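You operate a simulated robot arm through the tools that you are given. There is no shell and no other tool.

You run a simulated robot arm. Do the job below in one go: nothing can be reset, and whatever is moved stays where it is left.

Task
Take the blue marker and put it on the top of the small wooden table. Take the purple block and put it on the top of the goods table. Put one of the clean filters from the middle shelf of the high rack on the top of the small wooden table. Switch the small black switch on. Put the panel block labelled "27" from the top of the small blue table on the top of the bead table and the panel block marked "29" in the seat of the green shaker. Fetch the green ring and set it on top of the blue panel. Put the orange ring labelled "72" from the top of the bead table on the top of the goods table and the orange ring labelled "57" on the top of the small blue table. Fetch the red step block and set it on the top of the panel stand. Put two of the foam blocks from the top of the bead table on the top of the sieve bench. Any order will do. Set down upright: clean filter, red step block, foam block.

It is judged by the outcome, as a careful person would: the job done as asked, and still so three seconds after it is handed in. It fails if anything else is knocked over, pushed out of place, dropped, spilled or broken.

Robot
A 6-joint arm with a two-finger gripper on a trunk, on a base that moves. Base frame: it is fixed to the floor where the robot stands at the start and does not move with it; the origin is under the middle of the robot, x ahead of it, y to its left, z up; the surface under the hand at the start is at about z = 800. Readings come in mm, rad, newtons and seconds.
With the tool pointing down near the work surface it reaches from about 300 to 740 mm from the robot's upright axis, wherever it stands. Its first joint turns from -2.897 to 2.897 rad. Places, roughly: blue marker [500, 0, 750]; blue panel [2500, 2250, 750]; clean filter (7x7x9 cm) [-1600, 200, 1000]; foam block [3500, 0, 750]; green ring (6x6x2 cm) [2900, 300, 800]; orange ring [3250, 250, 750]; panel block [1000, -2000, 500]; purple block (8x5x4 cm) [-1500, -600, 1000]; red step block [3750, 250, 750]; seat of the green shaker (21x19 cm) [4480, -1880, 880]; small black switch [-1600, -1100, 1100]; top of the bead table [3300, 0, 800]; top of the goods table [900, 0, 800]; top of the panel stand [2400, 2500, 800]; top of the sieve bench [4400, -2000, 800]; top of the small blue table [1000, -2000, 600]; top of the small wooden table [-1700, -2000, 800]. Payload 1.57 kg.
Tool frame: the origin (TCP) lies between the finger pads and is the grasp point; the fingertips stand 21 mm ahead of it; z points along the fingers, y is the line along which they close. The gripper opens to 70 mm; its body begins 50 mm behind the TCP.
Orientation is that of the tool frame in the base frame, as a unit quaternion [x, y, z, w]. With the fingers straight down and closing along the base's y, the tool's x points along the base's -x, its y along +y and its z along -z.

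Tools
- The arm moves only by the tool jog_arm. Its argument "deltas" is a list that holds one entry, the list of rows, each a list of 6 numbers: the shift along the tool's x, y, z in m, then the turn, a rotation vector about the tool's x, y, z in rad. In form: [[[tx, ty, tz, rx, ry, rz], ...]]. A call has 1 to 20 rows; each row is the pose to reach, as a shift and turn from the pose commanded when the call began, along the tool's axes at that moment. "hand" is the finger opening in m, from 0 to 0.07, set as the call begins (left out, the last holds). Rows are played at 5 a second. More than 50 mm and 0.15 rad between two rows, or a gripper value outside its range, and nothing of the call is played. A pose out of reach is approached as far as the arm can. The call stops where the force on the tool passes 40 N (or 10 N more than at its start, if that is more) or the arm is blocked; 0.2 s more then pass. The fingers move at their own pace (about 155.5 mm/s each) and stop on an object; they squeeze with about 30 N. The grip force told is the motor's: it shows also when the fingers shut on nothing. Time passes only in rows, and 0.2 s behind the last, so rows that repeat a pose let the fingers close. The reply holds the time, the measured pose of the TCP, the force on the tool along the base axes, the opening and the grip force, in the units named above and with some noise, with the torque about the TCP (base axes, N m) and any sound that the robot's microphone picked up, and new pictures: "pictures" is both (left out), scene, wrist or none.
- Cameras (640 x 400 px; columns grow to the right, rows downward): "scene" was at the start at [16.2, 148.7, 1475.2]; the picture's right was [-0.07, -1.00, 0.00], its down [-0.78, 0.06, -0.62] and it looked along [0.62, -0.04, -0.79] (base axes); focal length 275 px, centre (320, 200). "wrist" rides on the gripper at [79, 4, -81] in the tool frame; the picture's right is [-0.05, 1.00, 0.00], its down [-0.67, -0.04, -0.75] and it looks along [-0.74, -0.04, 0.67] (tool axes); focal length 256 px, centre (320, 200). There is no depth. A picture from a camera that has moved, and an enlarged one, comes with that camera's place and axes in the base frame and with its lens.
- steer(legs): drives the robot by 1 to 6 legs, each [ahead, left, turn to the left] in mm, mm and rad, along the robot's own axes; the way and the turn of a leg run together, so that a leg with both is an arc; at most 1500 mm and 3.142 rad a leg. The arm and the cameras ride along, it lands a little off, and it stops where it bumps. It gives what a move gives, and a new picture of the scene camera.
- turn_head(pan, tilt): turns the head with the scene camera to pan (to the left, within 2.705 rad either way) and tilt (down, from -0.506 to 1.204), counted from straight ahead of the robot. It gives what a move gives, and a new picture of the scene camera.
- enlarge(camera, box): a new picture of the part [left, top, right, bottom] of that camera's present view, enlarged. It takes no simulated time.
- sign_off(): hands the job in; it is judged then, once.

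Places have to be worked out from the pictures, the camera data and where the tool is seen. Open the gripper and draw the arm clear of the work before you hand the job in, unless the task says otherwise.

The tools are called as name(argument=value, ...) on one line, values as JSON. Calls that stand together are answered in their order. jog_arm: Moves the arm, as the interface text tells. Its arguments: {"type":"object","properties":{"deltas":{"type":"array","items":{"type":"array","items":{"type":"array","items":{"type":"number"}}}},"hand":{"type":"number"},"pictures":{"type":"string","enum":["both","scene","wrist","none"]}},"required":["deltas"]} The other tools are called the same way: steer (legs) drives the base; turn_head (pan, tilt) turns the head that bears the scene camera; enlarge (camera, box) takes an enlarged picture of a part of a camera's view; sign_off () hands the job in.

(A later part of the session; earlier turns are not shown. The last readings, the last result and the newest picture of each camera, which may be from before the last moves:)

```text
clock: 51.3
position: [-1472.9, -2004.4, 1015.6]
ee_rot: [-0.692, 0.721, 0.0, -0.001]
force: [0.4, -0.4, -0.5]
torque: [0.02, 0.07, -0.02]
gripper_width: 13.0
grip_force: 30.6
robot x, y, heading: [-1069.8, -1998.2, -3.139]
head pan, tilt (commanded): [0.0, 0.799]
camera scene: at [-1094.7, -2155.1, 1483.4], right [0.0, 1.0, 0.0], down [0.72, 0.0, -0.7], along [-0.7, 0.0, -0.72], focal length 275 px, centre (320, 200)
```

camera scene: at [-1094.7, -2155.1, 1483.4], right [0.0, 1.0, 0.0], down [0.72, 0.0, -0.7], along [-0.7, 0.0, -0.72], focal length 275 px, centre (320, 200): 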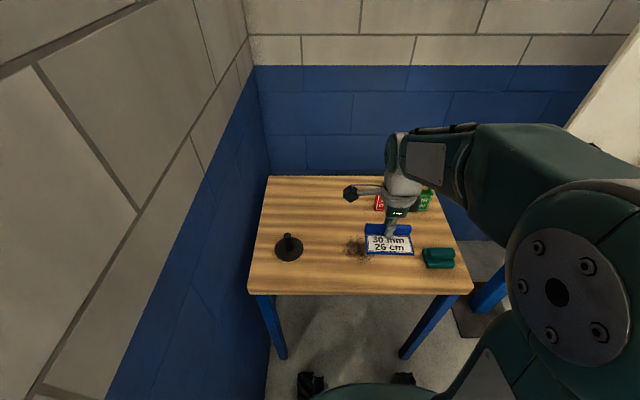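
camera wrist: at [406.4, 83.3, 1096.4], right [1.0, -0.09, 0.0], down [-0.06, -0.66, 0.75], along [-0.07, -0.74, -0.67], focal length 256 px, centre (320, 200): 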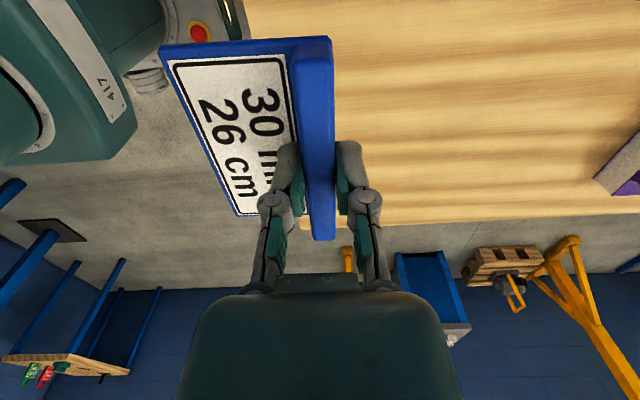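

The target spot for the marker is about (−1720, −2200), behind the black knob. I move the held marker over it at the same height.

jog_arm(deltas=[[[0.026, 0.03, 0, 0, 0, 0], [0.052, 0.06, 0, 0, 0, 0], [0.078, 0.09, 0, 0, 0, 0], [0.103, 0.12, 0, 0, 0, 0], [0.129, 0.15, 0, 0, 0, 0], [0.155, 0.18, 0, 0, 0, 0], [0.181, 0.21, 0, 0, 0, 0], [0.206, 0.2395, 0.02, 0, 0, 0], [0.206, 0.2395, 0.06, 0, 0, 0], [0.206, 0.2395, 0.1, 0, 0, 0], [0.206, 0.2395, 0.1, 0, 0, 0]]])

```text
clock: 53.7
position: [-1719.9, -2203.8, 915.6]
ee_rot: [-0.693, 0.721, 0.0, 0.001]
force: [0.1, 0.2, -0.5]
torque: [0.01, -0.02, 0.03]
gripper_width: 13.3
grip_force: 30.4
robot x, y, heading: [-1069.9, -2005.3, -3.14]
head pan, tilt (commanded): [0.0, 0.799]
camera scene: at [-1096.2, -2158.5, 1483.1], right [0.0, 1.0, 0.0], down [0.72, 0.0, -0.7], along [-0.7, 0.0, -0.72], focal length 275 px, centre (320, 200)
camera wrist: at [-1727.2, -2283.1, 997.4], right [-1.0, 0.09, 0.0], down [0.06, 0.66, 0.75], along [0.07, 0.74, -0.67], focal length 256 px, centre (320, 200)
```

scene: 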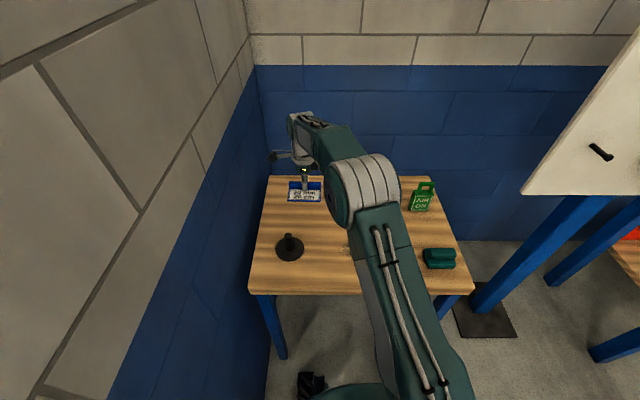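
wrist: 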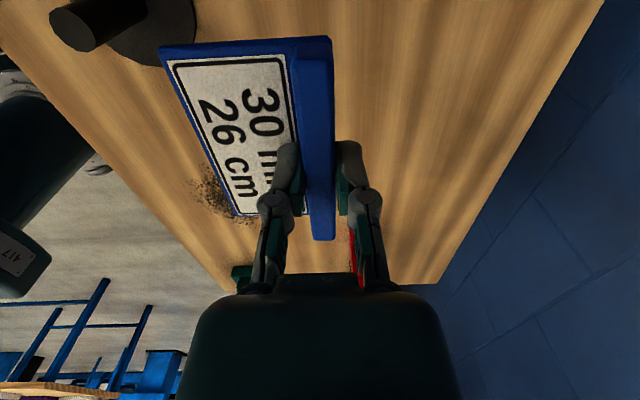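

Clear space below the marker. I lower it to about z = 836 first, then feel for the table.

jog_arm(deltas=[[[0, 0, 0.03, 0, 0, 0], [0, 0, 0.06, 0, 0, 0], [0, 0, 0.08, 0, 0, 0], [0, 0, 0.08, 0, 0, 0]]], pictures="none")

jog_arm(deltas=[[[0, 0, 0.003, 0, 0, 0], [0, 0, 0.006, 0, 0, 0], [0, 0, 0.006, 0, 0, 0]]], pictures="none")

```text
clock: 54.7
position: [-1720.2, -2204.9, 835.2]
ee_rot: [-0.693, 0.721, 0.001, 0.001]
force: [0.6, 1.7, 0.0]
torque: [0.04, 0.01, -0.01]
gripper_width: 13.0
grip_force: 30.0
robot x, y, heading: [-1074.1, -2004.9, -3.14]
head pan, tilt (commanded): [0.0, 0.799]
```

```text
clock: 55.5
position: [-1718.8, -2204.9, 829.1]
ee_rot: [-0.694, 0.72, 0.001, 0.0]
force: [-0.3, 0.3, -0.3]
torque: [0.0, 0.0, 0.02]
gripper_width: 13.0
grip_force: 30.0
robot x, y, heading: [-1070.9, -2004.0, -3.141]
head pan, tilt (commanded): [0.0, 0.799]
```

No contact yet at z ≈ 829. I continue in 2 mm steps.

jog_arm(deltas=[[[0, 0, 0.002, 0, 0, 0], [0, 0, 0.003, 0, 0, 0], [0, 0, 0.004, 0, 0, 0], [0, 0, 0.004, 0, 0, 0]]])

```text
clock: 56.5
position: [-1718.1, -2204.8, 826.1]
ee_rot: [-0.692, 0.722, 0.001, 0.001]
force: [-0.6, 0.1, -0.7]
torque: [0.0, 0.02, 0.02]
gripper_width: 13.1
grip_force: 29.5
robot x, y, heading: [-1075.1, -2003.4, -3.142]
head pan, tilt (commanded): [0.0, 0.799]
camera scene: at [-1096.2, -2158.6, 1483.1], right [0.0, 1.0, 0.0], down [0.72, 0.0, -0.7], along [-0.7, 0.0, -0.72], focal length 275 px, centre (320, 200)
camera wrist: at [-1726.2, -2283.7, 906.6], right [-1.0, 0.09, 0.0], down [0.06, 0.66, 0.75], along [0.07, 0.74, -0.67], focal length 256 px, centre (320, 200)
```

scene: 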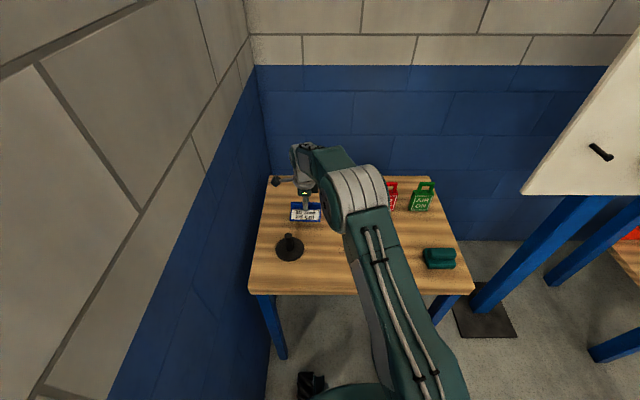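
wrist: 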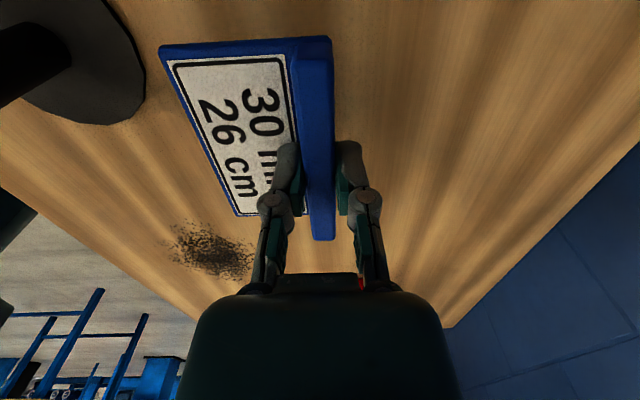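

Still no contact, so the table is a bit lower than 800. I continue in slow steps; the motion stops by itself on contact.

jog_arm(deltas=[[[0, 0, 0.002, 0, 0, 0], [0, 0, 0.004, 0, 0, 0], [0, 0, 0.006, 0, 0, 0], [0, 0, 0.008, 0, 0, 0], [0, 0, 0.008, 0, 0, 0]]], pictures="none")

```text
clock: 57.7
position: [-1718.0, -2203.5, 817.6]
ee_rot: [-0.693, 0.721, 0.0, 0.001]
force: [0.3, 0.0, -0.4]
torque: [0.0, 0.01, -0.02]
gripper_width: 13.3
grip_force: 29.9
robot x, y, heading: [-1072.0, -2002.6, -3.14]
head pan, tilt (commanded): [0.0, 0.799]
```

No contact at z ≈ 818 either; I go on slowly.

jog_arm(deltas=[[[0, 0, 0.003, 0, 0, 0], [0, 0, 0.006, 0, 0, 0], [0, 0, 0.009, 0, 0, 0], [0, 0, 0.012, 0, 0, 0], [0, 0, 0.012, 0, 0, 0]]], pictures="wrist")

```text
clock: 58.9
position: [-1719.9, -2203.8, 805.2]
ee_rot: [-0.693, 0.721, 0.001, 0.001]
force: [-0.6, 0.5, -0.9]
torque: [0.01, 0.03, 0.0]
gripper_width: 13.0
grip_force: 29.9
robot x, y, heading: [-1073.0, -2006.7, -3.136]
head pan, tilt (commanded): [0.0, 0.799]
camera wrist: at [-1726.9, -2283.2, 886.2], right [-1.0, 0.09, 0.0], down [0.06, 0.66, 0.75], along [0.07, 0.74, -0.67], focal length 256 px, centre (320, 200)
```

wrist: 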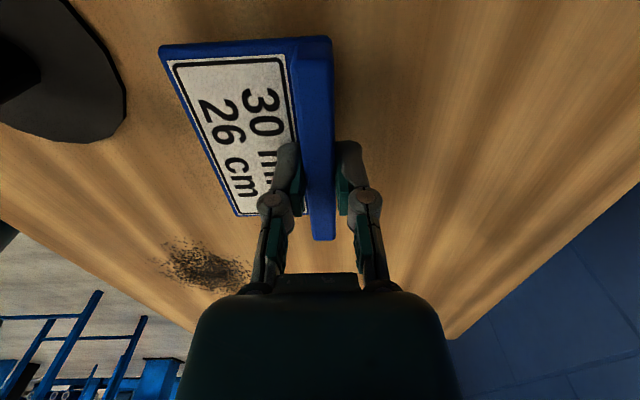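

From the parallax of the powder I judge this table top to be near z ≈ 755. I keep lowering in small steps until contact.

jog_arm(deltas=[[[0, 0, 0.004, 0, 0, 0], [0, 0, 0.008, 0, 0, 0], [0, 0, 0.012, 0, 0, 0], [0, 0, 0.015, 0, 0, 0], [0, 0, 0.015, 0, 0, 0]]], pictures="none")

jog_arm(deltas=[[[0, 0, 0.002, 0, 0, 0], [0, 0, 0.004, 0, 0, 0], [0, 0, 0.006, 0, 0, 0], [0, 0, 0.006, 0, 0, 0]]], pictures="none")

```text
clock: 60.1
position: [-1718.8, -2203.3, 790.3]
ee_rot: [-0.693, 0.721, 0.0, 0.0]
force: [0.1, 0.6, -0.2]
torque: [0.01, 0.0, -0.02]
gripper_width: 13.1
grip_force: 29.8
robot x, y, heading: [-1071.3, -2004.1, -3.148]
head pan, tilt (commanded): [0.0, 0.799]
```

```text
clock: 61.1
position: [-1718.9, -2203.9, 786.1]
ee_rot: [-0.692, 0.722, 0.002, -0.001]
force: [5.1, 0.9, 30.1]
torque: [0.29, -0.25, 0.0]
gripper_width: 13.2
grip_force: 30.0
robot x, y, heading: [-1073.4, -2006.0, -3.14]
head pan, tilt (commanded): [0.0, 0.799]
```

Contact at z ≈ 786 (30 N), so the table top is about z = 760. I ease up slightly, open the fingers and lift away.

jog_arm(deltas=[[[0, 0, -0.002, 0, 0, 0], [0, 0, -0.002, 0, 0, 0]]], pictures="none")

jog_arm(deltas=[[[0, 0, 0, 0, 0, 0], [0, 0, 0, 0, 0, 0], [0, 0, -0.01, 0, 0, 0], [0, 0, -0.03, 0, 0, 0], [0, 0, -0.07, 0, 0, 0], [0, 0, -0.11, 0, 0, 0], [0, 0, -0.15, 0, 0, 0], [0, 0, -0.2, 0, 0, 0], [0, 0, -0.2, 0, 0, 0]]], hand=0.032)

```text
clock: 61.7
position: [-1718.8, -2203.7, 786.6]
ee_rot: [-0.693, 0.721, 0.0, 0.0]
force: [-2.0, 0.5, 24.7]
torque: [-0.21, -0.09, -0.03]
gripper_width: 13.1
grip_force: 30.0
robot x, y, heading: [-1070.5, -2003.6, 3.146]
head pan, tilt (commanded): [0.0, 0.799]
```

```text
clock: 63.7
position: [-1719.0, -2204.2, 984.6]
ee_rot: [-0.693, 0.721, 0.0, 0.001]
force: [-0.8, -0.3, -0.6]
torque: [0.02, -0.02, -0.01]
gripper_width: 32.2
grip_force: 0.1
robot x, y, heading: [-1072.2, -2002.6, -3.138]
head pan, tilt (commanded): [0.0, 0.799]
camera scene: at [-1095.9, -2158.5, 1483.1], right [0.0, 1.0, 0.0], down [0.72, 0.0, -0.7], along [-0.7, 0.0, -0.72], focal length 275 px, centre (320, 200)
camera wrist: at [-1726.7, -2282.9, 1066.3], right [-1.0, 0.09, 0.0], down [0.06, 0.66, 0.75], along [0.07, 0.74, -0.67], focal length 256 px, centre (320, 200)
```

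scene: 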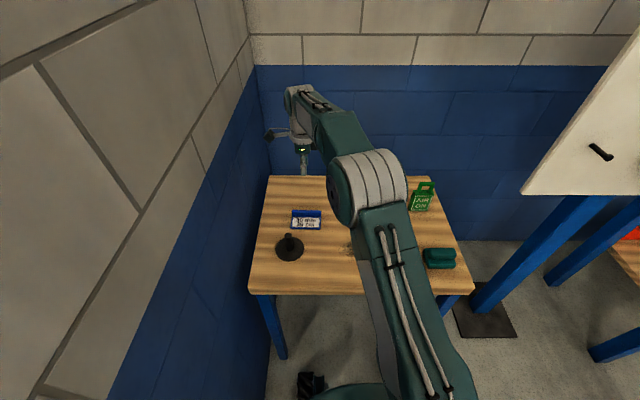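
wrist: 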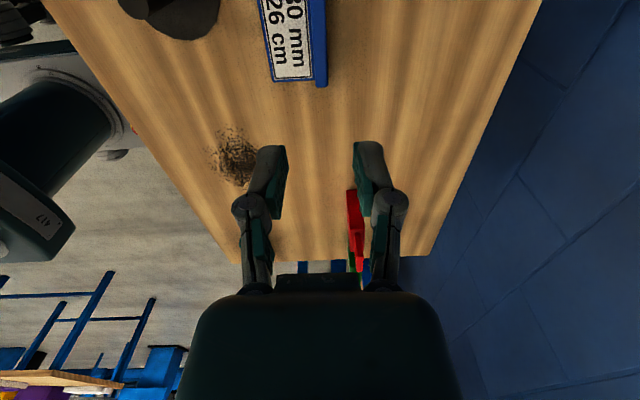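

The marker stands on the small wooden table. I draw the arm back, and then drive to look at the switch board.

jog_arm(deltas=[[[0, 0, -0.04, 0, 0, 0], [-0.025, -0.032, -0.06, 0, 0, 0], [-0.05, -0.065, -0.06, 0, 0, 0], [-0.08, -0.1, -0.06, 0, 0, 0], [-0.105, -0.13, -0.06, 0, 0, 0], [-0.13, -0.165, -0.06, 0, 0, 0], [-0.155, -0.195, -0.06, 0, 0, 0], [-0.18, -0.228, -0.06, 0, 0, 0], [-0.207, -0.26, -0.06, 0, 0, 0], [-0.207, -0.26, -0.06, 0, 0, 0]]], pictures="none")

steer(legs=[[-200, 0, 0], [0, -860, 0]])

turn_head(pan=0.0, tilt=0.35)

```text
clock: 65.9
position: [-1448.1, -2007.9, 1047.2]
ee_rot: [-0.693, 0.721, 0.0, 0.001]
force: [0.1, -0.2, -0.4]
torque: [0.0, 0.02, 0.02]
gripper_width: 31.9
grip_force: 0.1
robot x, y, heading: [-1071.4, -2001.7, -3.138]
head pan, tilt (commanded): [0.0, 0.799]
```

```text
clock: 71.7
position: [-1251.5, -1142.2, 1048.2]
ee_rot: [-0.692, 0.722, 0.0, 0.001]
force: [-0.4, 0.5, -0.2]
torque: [-0.04, 0.0, 0.0]
gripper_width: 31.8
grip_force: 0.1
robot x, y, heading: [-872.6, -1138.8, 3.137]
head pan, tilt (commanded): [0.0, 0.799]
camera scene: at [-895.9, -1293.3, 1483.0], right [0.0, 1.0, 0.0], down [0.72, 0.0, -0.7], along [-0.7, 0.0, -0.72], focal length 275 px, centre (320, 200)
```

scene: 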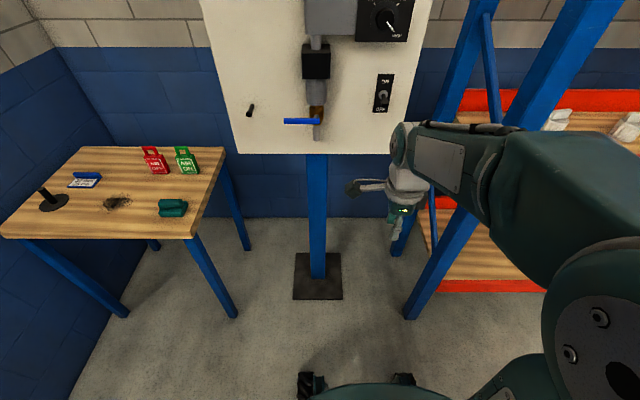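

```text
clock: 72.6
position: [-1250.6, -1142.4, 1046.1]
ee_rot: [-0.692, 0.722, 0.0, 0.001]
force: [-0.7, 0.1, -0.5]
torque: [-0.02, -0.02, -0.01]
gripper_width: 31.8
grip_force: 0.1
robot x, y, heading: [-874.7, -1139.4, 3.138]
head pan, tilt (commanded): [0.0, 0.351]
camera scene: at [-908.3, -1291.5, 1522.8], right [0.0, 1.0, 0.0], down [0.35, 0.0, -0.94], along [-0.94, 0.0, -0.35], focal length 275 px, centre (320, 200)
```

scene: 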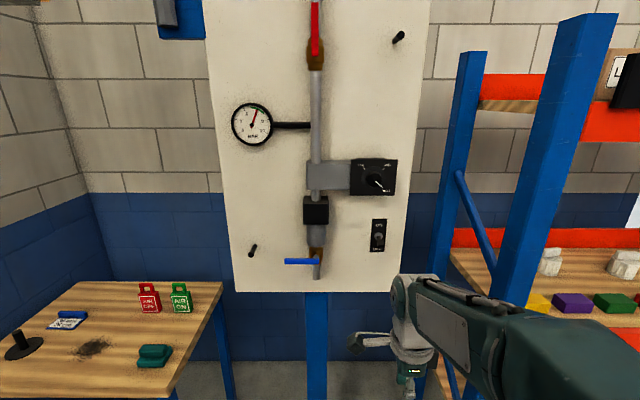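

enlarge(camera="scene", box=[350, 205, 410, 265])

enlarge(camera="scene", box=[290, 140, 430, 280])

```text
6.67 times, centred on (380, 235) of scene
camera zoom: at [-908.3, -1291.5, 1522.8], right [0.0, 1.0, 0.0], down [0.35, 0.0, -0.94], along [-0.94, 0.0, -0.35], focal length 1835 px, centre (-80, -33)
```

zoom: 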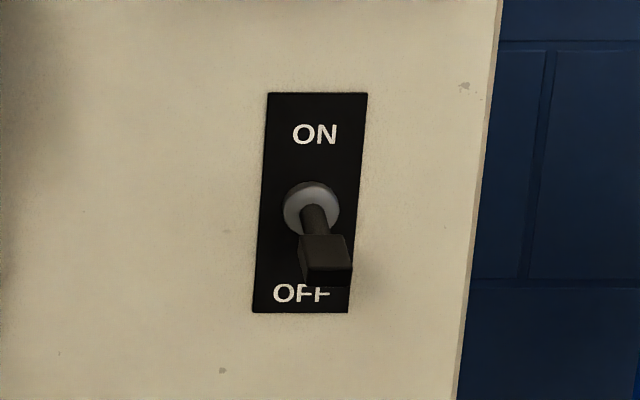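

```text
2.86 times, centred on (360, 210) of scene
camera zoom: at [-908.3, -1291.5, 1522.8], right [0.0, 1.0, 0.0], down [0.35, 0.0, -0.94], along [-0.94, 0.0, -0.35], focal length 787 px, centre (206, 171)
```

zoom: 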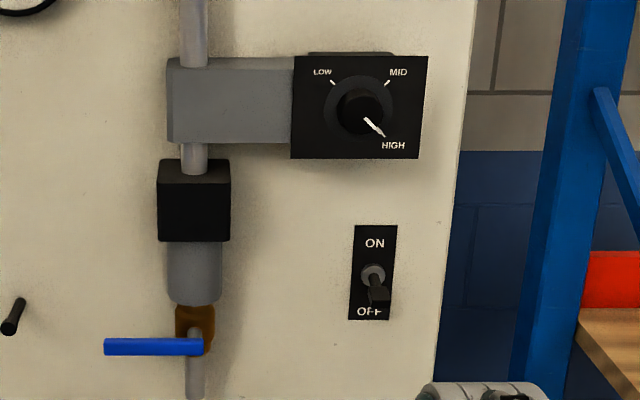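

The switch is a toggle, lever hanging down at OFF; it must be pushed up to ON. I turn the hand to point horizontally at the board (closed fingers later used as a pusher) and use the wrist camera to triangulate the switch.

jog_arm(deltas=[[[0, 0.013, -0.008, -0.143, 0, 0], [0.001, 0.026, -0.015, -0.286, 0, 0], [0.002, 0.039, -0.022, -0.429, 0, 0], [0.002, 0.052, -0.03, -0.572, 0, 0], [0.003, 0.065, -0.037, -0.715, 0, 0], [0.003, 0.078, -0.044, -0.858, 0, 0], [0.004, 0.09, -0.052, -1.0, 0, 0], [0.004, 0.103, -0.06, -1.143, 0, 0], [0.005, 0.116, -0.067, -1.286, 0, 0], [0.005, 0.128, -0.074, -1.43, 0, 0], [0.006, 0.14, -0.08, -1.571, 0, 0], [0.006, 0.14, -0.08, -1.571, 0, 0]]], hand=0.0)

```text
clock: 75.2
position: [-1391.3, -1140.9, 1126.8]
ee_rot: [-0.489, 0.51, 0.511, -0.489]
force: [0.0, 0.4, -0.7]
torque: [-0.02, -0.03, 0.01]
gripper_width: 0.2
grip_force: 28.6
out of reach, approached as far as the arm can: row 7, 8, 9
robot x, y, heading: [-867.9, -1137.3, 3.142]
head pan, tilt (commanded): [0.0, 0.351]
camera scene: at [-908.5, -1291.2, 1522.9], right [0.0, 1.0, 0.0], down [0.34, 0.0, -0.94], along [-0.94, 0.0, -0.34], focal length 275 px, centre (320, 200)
camera wrist: at [-1313.8, -1224.6, 1130.6], right [0.0, 0.05, 1.0], down [0.77, 0.63, -0.04], along [-0.64, 0.77, -0.04], focal length 256 px, centre (320, 200)
```

scene: 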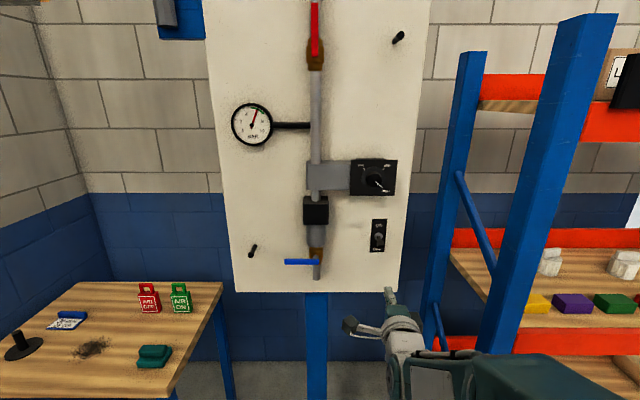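
wrist: 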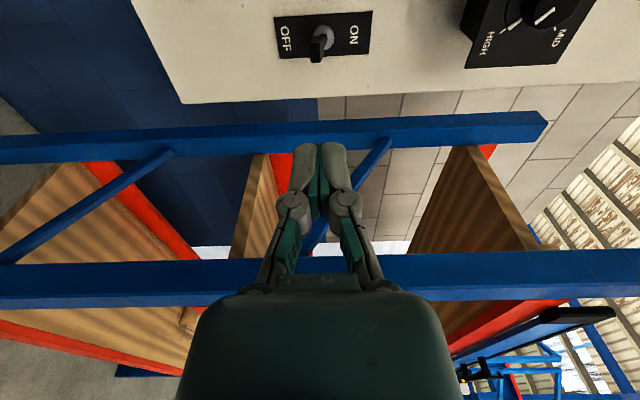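

I triangulate the pivot at about (−1656, −1112, 1132). I enlarge the lever in the wrist view for its exact extent.

enlarge(camera="wrist", box=[260, 0, 390, 80])

enlarge(camera="scene", box=[340, 200, 440, 340])

```text
4.92 times, centred on (325, 40) of wrist
camera zoom: at [-1313.8, -1224.6, 1130.6], right [0.0, 0.05, 1.0], down [0.77, 0.63, -0.04], along [-0.64, 0.77, -0.04], focal length 1260 px, centre (295, 988)
```

zoom: 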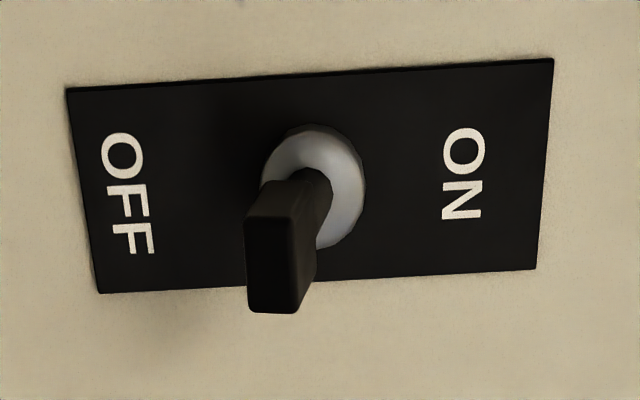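

```text
2.86 times, centred on (390, 270) of scene
camera zoom: at [-908.5, -1291.2, 1522.9], right [0.0, 1.0, 0.0], down [0.34, 0.0, -0.94], along [-0.94, 0.0, -0.34], focal length 787 px, centre (120, 0)
```

zoom: 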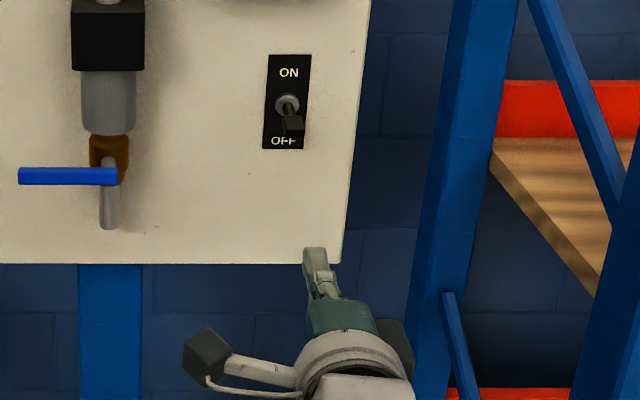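

The lever head spans z ≈ 1115–1130 at y ≈ −1108, sticking out ~30–40 mm from the board. I bring the closed fingers below it at z ≈ 1083 and advance part of the way.

jog_arm(deltas=[[[-0.016, -0.022, 0.0, 0, 0, 0], [-0.033, -0.044, 0.001, 0, 0, 0], [-0.031, -0.044, 0.044, 0, 0, 0], [-0.029, -0.044, 0.087, 0, 0, 0], [-0.0275, -0.044, 0.13, 0, 0, 0], [-0.026, -0.044, 0.17, 0, 0, 0], [-0.026, -0.044, 0.17, 0, 0, 0]]], hand=0.0)

enlarge(camera="scene", box=[340, 200, 440, 300])

```text
clock: 76.8
position: [-1560.0, -1105.3, 1084.0]
ee_rot: [-0.49, 0.511, 0.51, -0.488]
force: [0.0, 0.3, 0.1]
torque: [0.01, -0.03, -0.03]
gripper_width: 0.0
grip_force: 28.5
robot x, y, heading: [-875.2, -1138.6, 3.14]
head pan, tilt (commanded): [0.0, 0.351]
camera scene: at [-909.5, -1291.0, 1522.9], right [0.0, 1.0, 0.0], down [0.34, 0.0, -0.94], along [-0.94, 0.0, -0.34], focal length 275 px, centre (320, 200)
camera wrist: at [-1481.8, -1189.5, 1087.1], right [0.0, 0.05, 1.0], down [0.77, 0.64, -0.03], along [-0.64, 0.77, -0.04], focal length 256 px, centre (320, 200)
```

scene: 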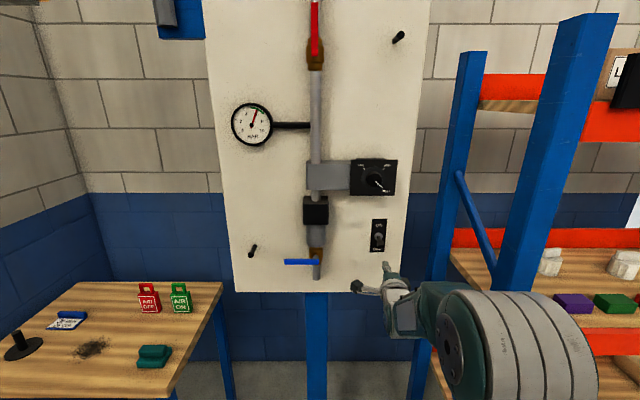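
wrist: 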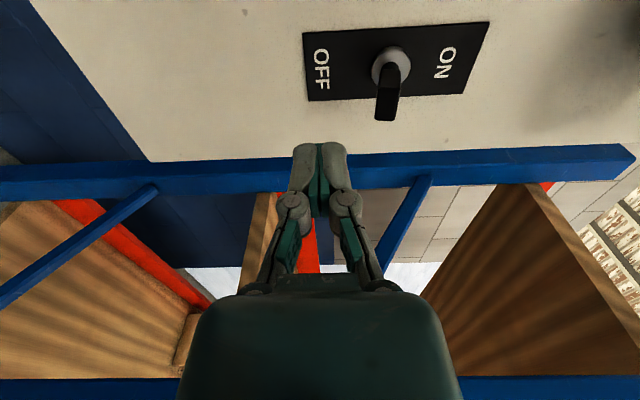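

```text
4.00 times, centred on (390, 250) of scene
camera zoom: at [-909.5, -1291.0, 1522.9], right [0.0, 1.0, 0.0], down [0.34, 0.0, -0.94], along [-0.94, 0.0, -0.34], focal length 1101 px, centre (40, 0)
```

zoom: 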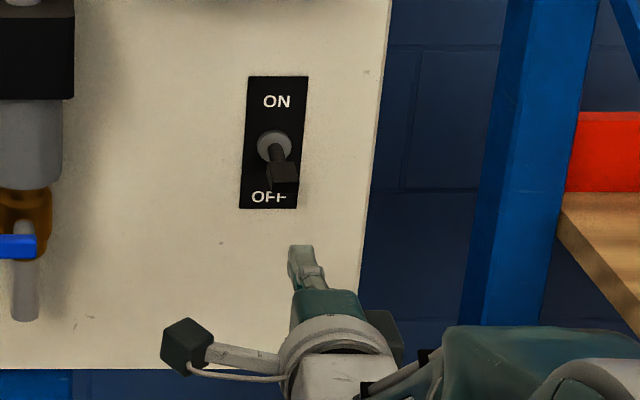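

The fingers are below the lever, which reaches out to about x = −1604. I advance 47 mm so that the tips are under the lever head, then raise slowly.

jog_arm(deltas=[[[0.003, 0, 0.024, 0, 0, 0], [0.006, 0, 0.047, 0, 0, 0], [0.006, 0.005, 0.047, 0, 0, 0], [0.006, 0.01, 0.047, 0, 0, 0], [0.006, 0.015, 0.047, 0, 0, 0], [0.006, 0.02, 0.047, 0, 0, 0], [0.006, 0.025, 0.047, 0, 0, 0], [0.006, 0.03, 0.047, 0, 0, 0], [0.006, 0.034, 0.047, 0, 0, 0], [0.006, 0.034, 0.047, 0, 0, 0]]], hand=0.0)

enlarge(camera="scene", box=[340, 200, 440, 300])

```text
clock: 79.0
position: [-1608.7, -1111.2, 1118.4]
ee_rot: [-0.49, 0.51, 0.511, -0.489]
force: [0.6, -0.8, -0.8]
torque: [0.0, -0.02, 0.0]
gripper_width: 0.3
grip_force: 28.9
robot x, y, heading: [-875.1, -1140.3, 3.141]
head pan, tilt (commanded): [0.0, 0.351]
heard: click
camera scene: at [-909.5, -1291.0, 1522.9], right [0.0, 1.0, 0.0], down [0.35, 0.0, -0.94], along [-0.94, 0.0, -0.35], focal length 275 px, centre (320, 200)
camera wrist: at [-1529.2, -1194.6, 1121.4], right [0.0, 0.05, 1.0], down [0.77, 0.64, -0.03], along [-0.64, 0.77, -0.04], focal length 256 px, centre (320, 200)
```

scene: 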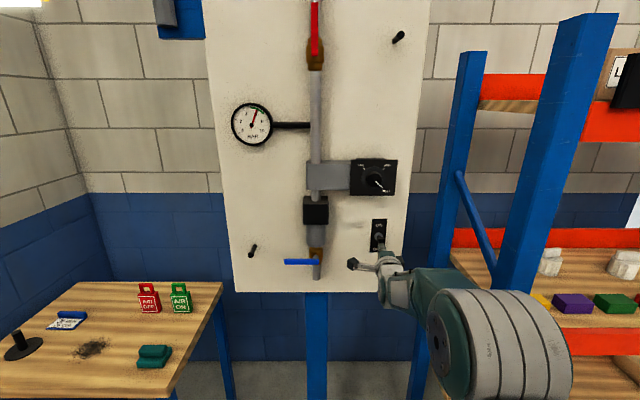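
wrist: 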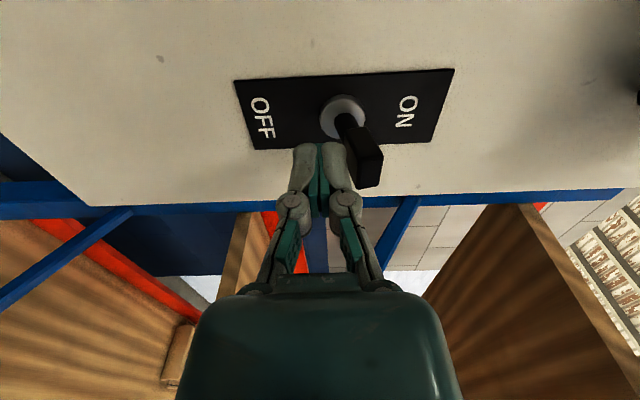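

```text
4.00 times, centred on (390, 250) of scene
camera zoom: at [-909.5, -1291.0, 1522.9], right [0.0, 1.0, 0.0], down [0.35, 0.0, -0.94], along [-0.94, 0.0, -0.35], focal length 1101 px, centre (40, 0)
```

zoom: 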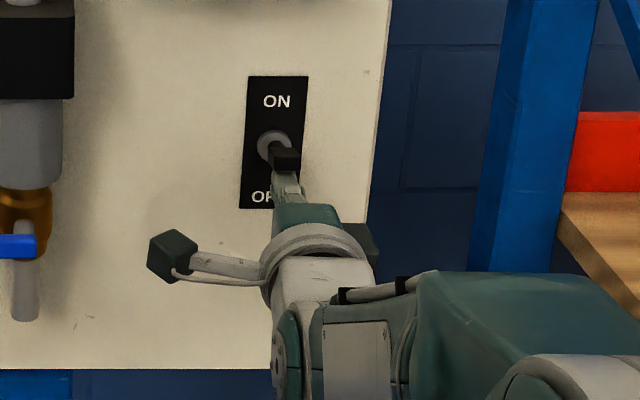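

A click was heard and the lever now tilts up toward ON. I withdraw straight down and back, then check it.

jog_arm(deltas=[[[0, -0.012, 0, 0, 0, 0], [0, -0.03, 0, 0, 0, 0], [-0.002, -0.03, -0.04, 0, 0, 0], [-0.003, -0.03, -0.08, 0, 0, 0], [-0.004, -0.03, -0.12, 0, 0, 0], [-0.006, -0.03, -0.16, 0, 0, 0], [-0.008, -0.03, -0.2, 0, 0, 0], [-0.008, -0.03, -0.2, 0, 0, 0]]], hand=0.0)

enlarge(camera="scene", box=[350, 205, 410, 265])

```text
clock: 80.8
position: [-1408.8, -1111.9, 1087.6]
ee_rot: [-0.49, 0.511, 0.51, -0.489]
force: [0.0, 0.0, 0.5]
torque: [0.01, 0.01, 0.0]
gripper_width: 0.0
grip_force: 28.3
robot x, y, heading: [-871.1, -1133.4, 3.135]
head pan, tilt (commanded): [0.0, 0.351]
camera scene: at [-908.5, -1291.1, 1522.9], right [0.0, 1.0, 0.0], down [0.34, 0.0, -0.94], along [-0.94, 0.0, -0.34], focal length 275 px, centre (320, 200)
camera wrist: at [-1330.1, -1194.9, 1092.2], right [0.0, 0.05, 1.0], down [0.77, 0.64, -0.03], along [-0.64, 0.77, -0.04], focal length 256 px, centre (320, 200)
```

scene: 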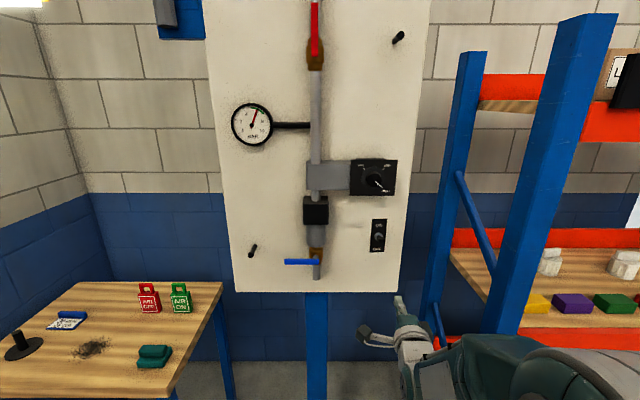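
wrist: 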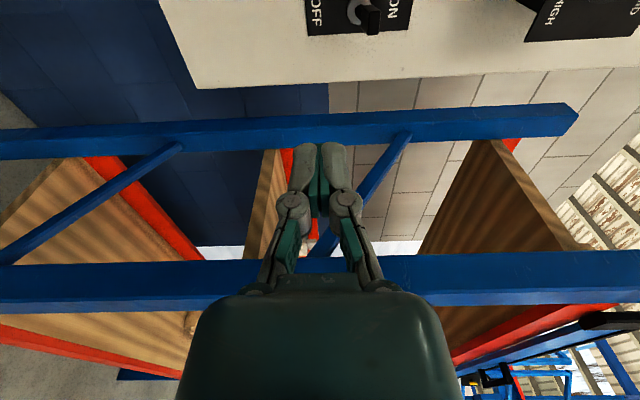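

```text
6.67 times, centred on (380, 235) of scene
camera zoom: at [-908.5, -1291.1, 1522.9], right [0.0, 1.0, 0.0], down [0.34, 0.0, -0.94], along [-0.94, 0.0, -0.34], focal length 1835 px, centre (-80, -33)
```

zoom: 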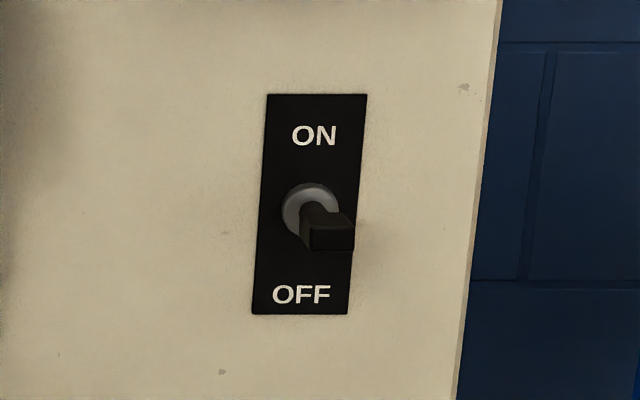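

The lever stayed up after I withdrew. I check the angle in the wrist view enlarged.

enlarge(camera="wrist", box=[290, 0, 430, 60])

```text
4.57 times, centred on (360, 30) of wrist
camera zoom: at [-1330.1, -1194.9, 1092.2], right [0.0, 0.05, 1.0], down [0.77, 0.64, -0.03], along [-0.64, 0.77, -0.04], focal length 1170 px, centre (137, 977)
```

zoom: 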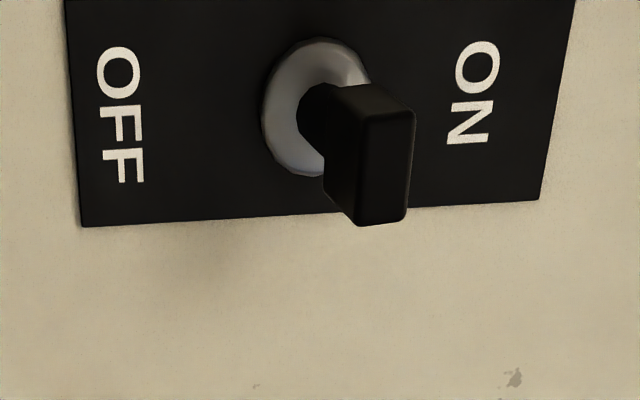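

The switch is on. I bring the hand back to pointing down, retracted, then drive along the rack to look at the filters.

jog_arm(deltas=[[[0, -0.003, -0.013, 0.143, 0, 0], [-0.001, -0.006, -0.026, 0.286, 0, 0], [-0.002, -0.009, -0.039, 0.429, 0, 0], [-0.002, -0.012, -0.052, 0.572, 0, 0], [-0.003, -0.015, -0.065, 0.715, 0, 0], [-0.003, -0.018, -0.078, 0.858, 0, 0], [-0.004, -0.02, -0.09, 1.0, 0, 0], [-0.004, -0.022, -0.103, 1.143, 0, 0], [-0.005, -0.025, -0.116, 1.286, 0, 0], [-0.005, -0.028, -0.128, 1.43, 0, 0], [-0.006, -0.03, -0.14, 1.571, 0, 0], [-0.006, -0.03, -0.14, 1.571, 0, 0]]], pictures="none", hand=0.0)

steer(legs=[[0, -950, 0]])

turn_head(pan=-0.2, tilt=0.5)

```text
clock: 83.4
position: [-1266.6, -1112.2, 1056.8]
ee_rot: [-0.693, 0.721, 0.001, 0.001]
force: [-0.6, -0.3, 0.9]
torque: [-0.01, 0.03, 0.0]
gripper_width: 0.0
grip_force: 28.4
robot x, y, heading: [-871.2, -1140.8, 3.144]
head pan, tilt (commanded): [0.0, 0.351]
```

```text
clock: 88.4
position: [-1262.0, -157.8, 1056.6]
ee_rot: [-0.691, 0.723, 0.001, 0.0]
force: [-0.1, -0.2, 0.0]
torque: [-0.04, -0.04, 0.02]
gripper_width: 0.0
grip_force: 28.4
robot x, y, heading: [-869.2, -185.7, 3.135]
head pan, tilt (commanded): [0.0, 0.351]
camera scene: at [-905.4, -339.3, 1522.7], right [0.01, 1.0, 0.0], down [0.34, 0.0, -0.94], along [-0.94, 0.01, -0.34], focal length 275 px, centre (320, 200)
```

scene: 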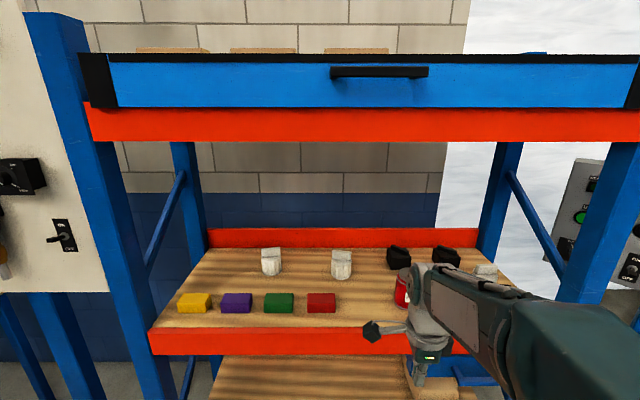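

```text
clock: 89.1
position: [-1263.2, -156.5, 1056.3]
ee_rot: [-0.691, 0.723, 0.001, 0.001]
force: [0.1, -0.2, -0.3]
torque: [-0.03, -0.02, 0.02]
gripper_width: 0.0
grip_force: 29.0
robot x, y, heading: [-870.0, -178.2, 3.138]
head pan, tilt (commanded): [-0.201, 0.499]
camera scene: at [-901.4, -319.7, 1509.3], right [0.2, 0.98, 0.0], down [0.47, -0.1, -0.88], along [-0.86, 0.18, -0.48], focal length 275 px, centre (320, 200)
```

scene: 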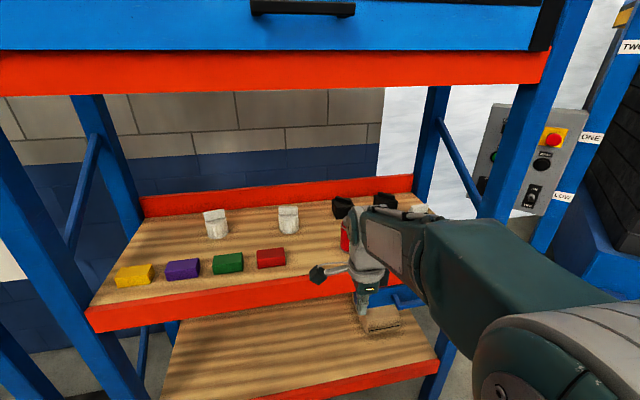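

I enlarge the filters and the blocks for shape and positions.

enlarge(camera="scene", box=[190, 190, 350, 290])

enlarge(camera="scene", box=[100, 190, 300, 315])

```text
4.00 times, centred on (270, 240) of scene
camera zoom: at [-901.4, -319.7, 1509.3], right [0.2, 0.98, 0.0], down [0.47, -0.1, -0.88], along [-0.86, 0.18, -0.48], focal length 1101 px, centre (520, 40)
```

zoom: 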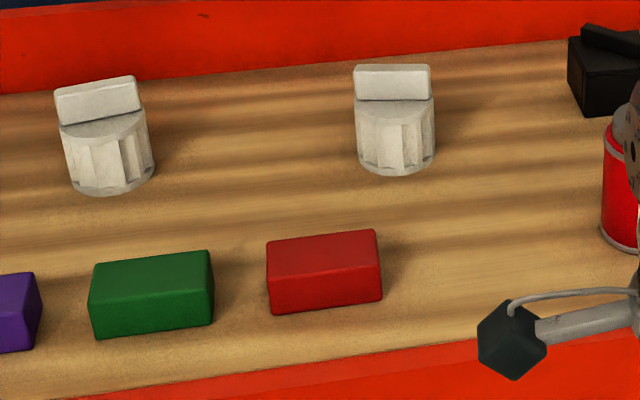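

```text
3.20 times, centred on (200, 252) of scene
camera zoom: at [-901.4, -319.7, 1509.3], right [0.2, 0.98, 0.0], down [0.47, -0.1, -0.88], along [-0.86, 0.18, -0.48], focal length 881 px, centre (704, 32)
```

zoom: 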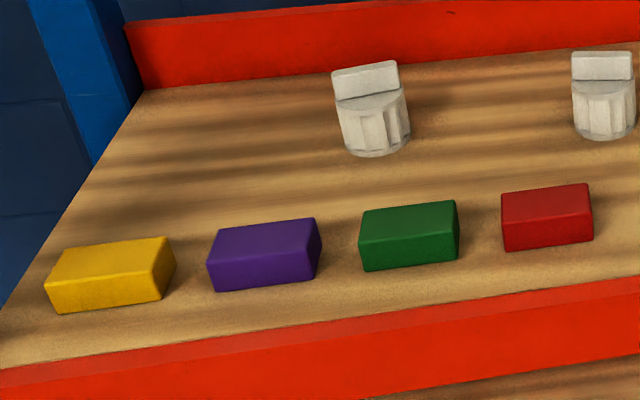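

Each clean filter is a cylinder with a ridge on top (thin along x), so a straight-down grasp of the ridge will do. I pick the middle one, at about (−1682, −266) on a shelf at z ≈ 970, and drive so that it lies straight ahead at about 700 mm.

steer(legs=[[115, 86, 0]])

turn_head(pan=0.0, tilt=0.5)

```text
clock: 90.5
position: [-1380.3, -238.5, 1057.0]
ee_rot: [-0.69, 0.724, 0.0, 0.0]
force: [0.1, -0.9, 0.0]
torque: [0.01, -0.02, 0.03]
gripper_width: 0.2
grip_force: 28.6
robot x, y, heading: [-984.3, -270.0, 3.134]
head pan, tilt (commanded): [-0.201, 0.499]
camera scene: at [-1018.5, -399.7, 1509.6], right [0.21, 0.98, 0.0], down [0.47, -0.1, -0.88], along [-0.86, 0.18, -0.48], focal length 275 px, centre (320, 200)
```

scene: 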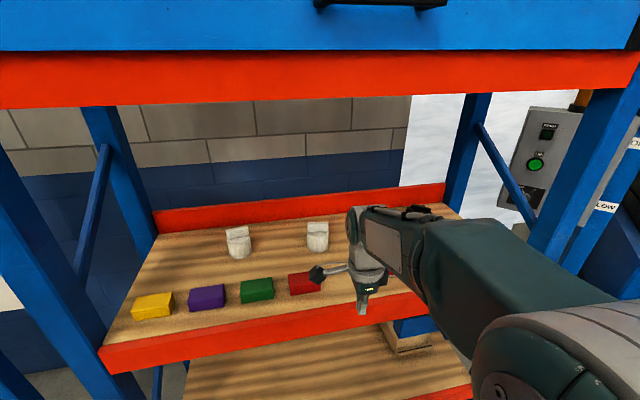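

```text
clock: 91.2
position: [-1378.2, -239.3, 1056.3]
ee_rot: [-0.69, 0.724, 0.0, 0.0]
force: [0.6, 0.5, -0.6]
torque: [-0.03, 0.02, 0.02]
gripper_width: 0.0
grip_force: 28.9
robot x, y, heading: [-984.2, -265.8, 3.132]
head pan, tilt (commanded): [0.0, 0.499]
camera scene: at [-1020.5, -419.6, 1509.4], right [0.01, 1.0, 0.0], down [0.48, -0.01, -0.88], along [-0.88, 0.01, -0.48], focal length 275 px, centre (320, 200)
```

scene: 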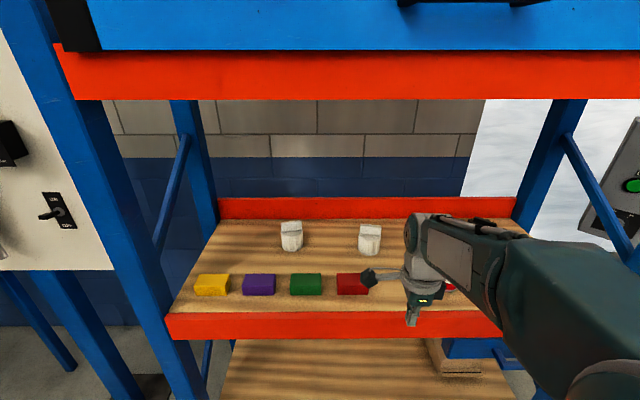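

enlarge(camera="scene", box=[250, 200, 410, 300])

enlarge(camera="scene", box=[30, 180, 90, 240])

```text
4.00 times, centred on (330, 250) of scene
camera zoom: at [-1020.5, -419.6, 1509.4], right [0.01, 1.0, 0.0], down [0.48, -0.01, -0.88], along [-0.88, 0.01, -0.48], focal length 1101 px, centre (280, 0)
```

zoom: 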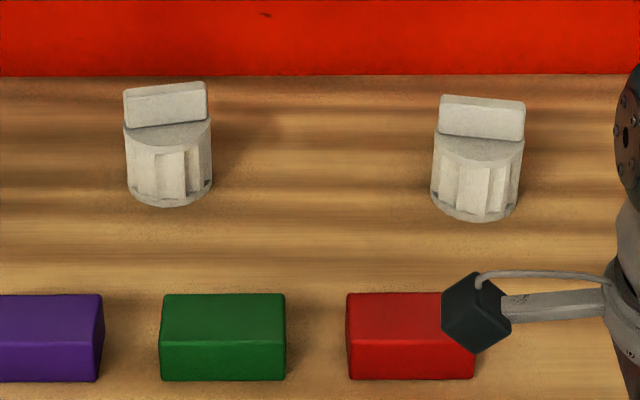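

```text
6.67 times, centred on (60, 210) of scene
camera zoom: at [-1020.5, -419.6, 1509.4], right [0.01, 1.0, 0.0], down [0.48, -0.01, -0.88], along [-0.88, 0.01, -0.48], focal length 1835 px, centre (2053, 133)
```

zoom: 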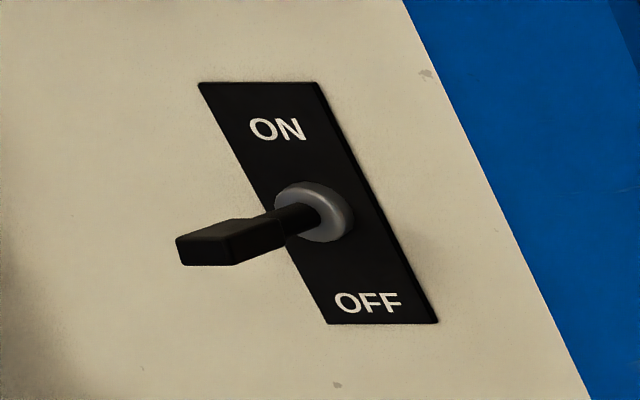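

The switch lever is confirmed up at about +13°. For filter 2 I judge ridge centre (−1684, −265, top ≈ 1060), turned about −0.14 rad. I raise the hand to 1125 and move in above it, fingers open.

jog_arm(deltas=[[[0.013, 0, -0.035, 0, 0, 0.05], [0.026, -0.001, -0.069, 0, 0, 0.093], [0.028, 0.043, -0.069, 0, 0, 0.093], [0.03, 0.087, -0.069, 0, 0, 0.093], [0.032, 0.131, -0.069, 0, 0, 0.093], [0.034, 0.175, -0.069, 0, 0, 0.093], [0.036, 0.215, -0.069, 0, 0, 0.093], [0.036, 0.215, -0.069, 0, 0, 0.093]]], hand=0.05)

```text
clock: 93.0
position: [-1597.5, -266.7, 1126.2]
ee_rot: [-0.656, 0.755, 0.001, 0.001]
force: [-0.7, 0.8, -0.3]
torque: [0.0, -0.01, 0.0]
gripper_width: 50.0
grip_force: 0.1
robot x, y, heading: [-985.5, -269.9, 3.132]
head pan, tilt (commanded): [0.0, 0.499]
camera scene: at [-1021.8, -422.1, 1509.2], right [0.01, 1.0, 0.0], down [0.48, 0.0, -0.88], along [-0.88, 0.01, -0.48], focal length 275 px, centre (320, 200)
camera wrist: at [-1612.4, -345.6, 1206.9], right [-0.98, 0.19, 0.0], down [0.13, 0.65, 0.75], along [0.15, 0.73, -0.67], focal length 256 px, centre (320, 200)
```

scene: 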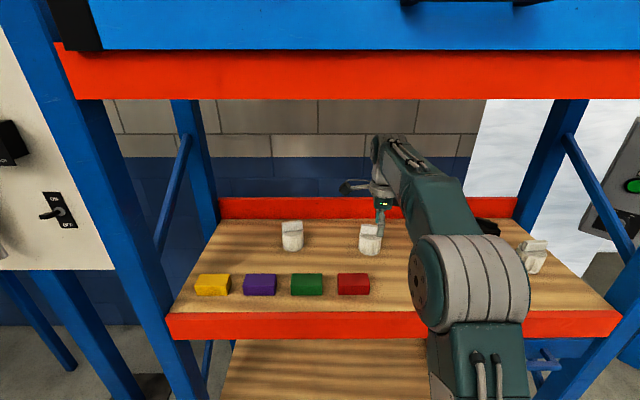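
wrist: 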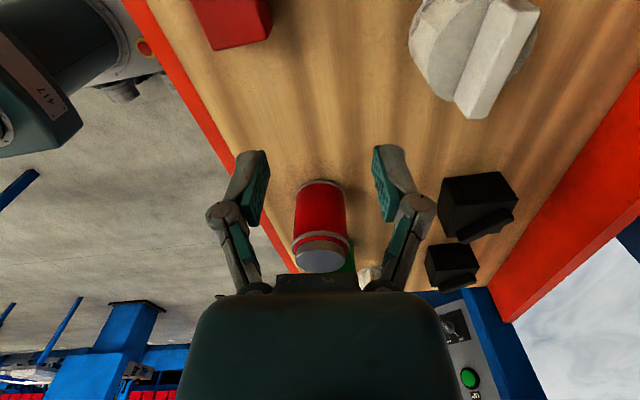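

The filter and its ridge appear at the upper right of the wrist picture. I enlarge to measure it.

enlarge(camera="wrist", box=[390, 0, 560, 130])

```text
3.08 times, centred on (475, 65) of wrist
camera zoom: at [-1612.4, -345.6, 1206.9], right [-0.98, 0.19, 0.0], down [0.13, 0.65, 0.75], along [0.15, 0.73, -0.67], focal length 788 px, centre (-157, 615)
```

zoom: 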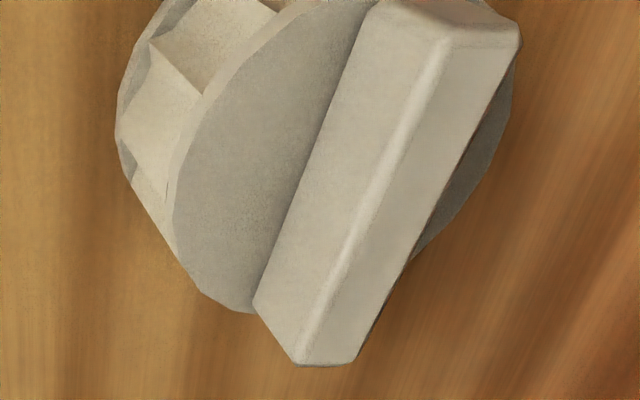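

The ridge appears slightly farther than thought (x ≈ −1700), turned about −0.18 rad. I move directly above it and look again.

jog_arm(deltas=[[[0.005, 0.045, 0, 0, 0, 0.03], [0.0114, 0.09, 0, 0, 0, 0.045], [0.0114, 0.102, 0.02, 0, 0, 0.045], [0.0114, 0.102, 0.02, 0, 0, 0.045]]], hand=0.05)

enlarge(camera="wrist", box=[220, 0, 420, 200])

```text
clock: 94.0
position: [-1676.1, -265.6, 1095.5]
ee_rot: [-0.638, 0.77, 0.0, 0.001]
force: [0.9, 0.0, -0.5]
torque: [-0.02, 0.0, -0.01]
gripper_width: 50.1
grip_force: 0.0
out of reach, approached as far as the arm can: row 2, 3, 4
robot x, y, heading: [-987.3, -267.8, 3.128]
head pan, tilt (commanded): [0.0, 0.499]
camera scene: at [-1022.2, -422.0, 1509.2], right [0.01, 1.0, 0.0], down [0.48, 0.0, -0.88], along [-0.88, 0.01, -0.48], focal length 275 px, centre (320, 200)
camera wrist: at [-1695.1, -343.3, 1176.5], right [-0.97, 0.24, 0.0], down [0.16, 0.65, 0.75], along [0.18, 0.72, -0.67], focal length 256 px, centre (320, 200)
```

scene: 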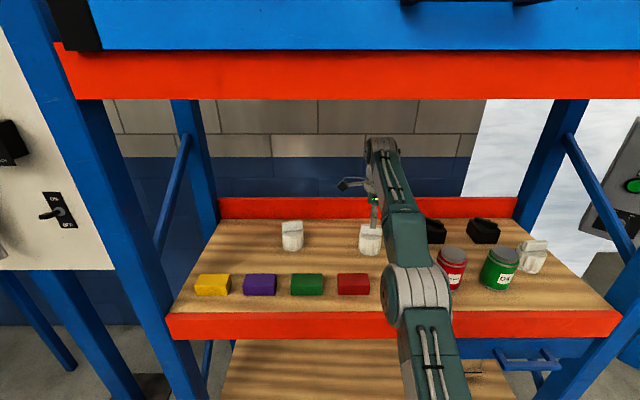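
wrist: 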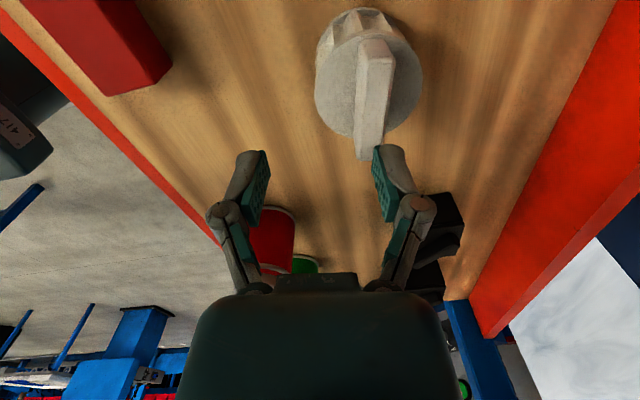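

```text
2.00 times, centred on (320, 100) of wrist
camera zoom: at [-1695.1, -343.3, 1176.5], right [-0.97, 0.24, 0.0], down [0.16, 0.65, 0.75], along [0.18, 0.72, -0.67], focal length 512 px, centre (320, 400)
```

zoom: 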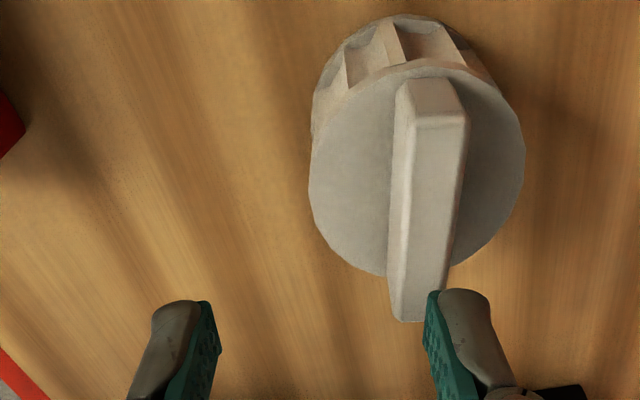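

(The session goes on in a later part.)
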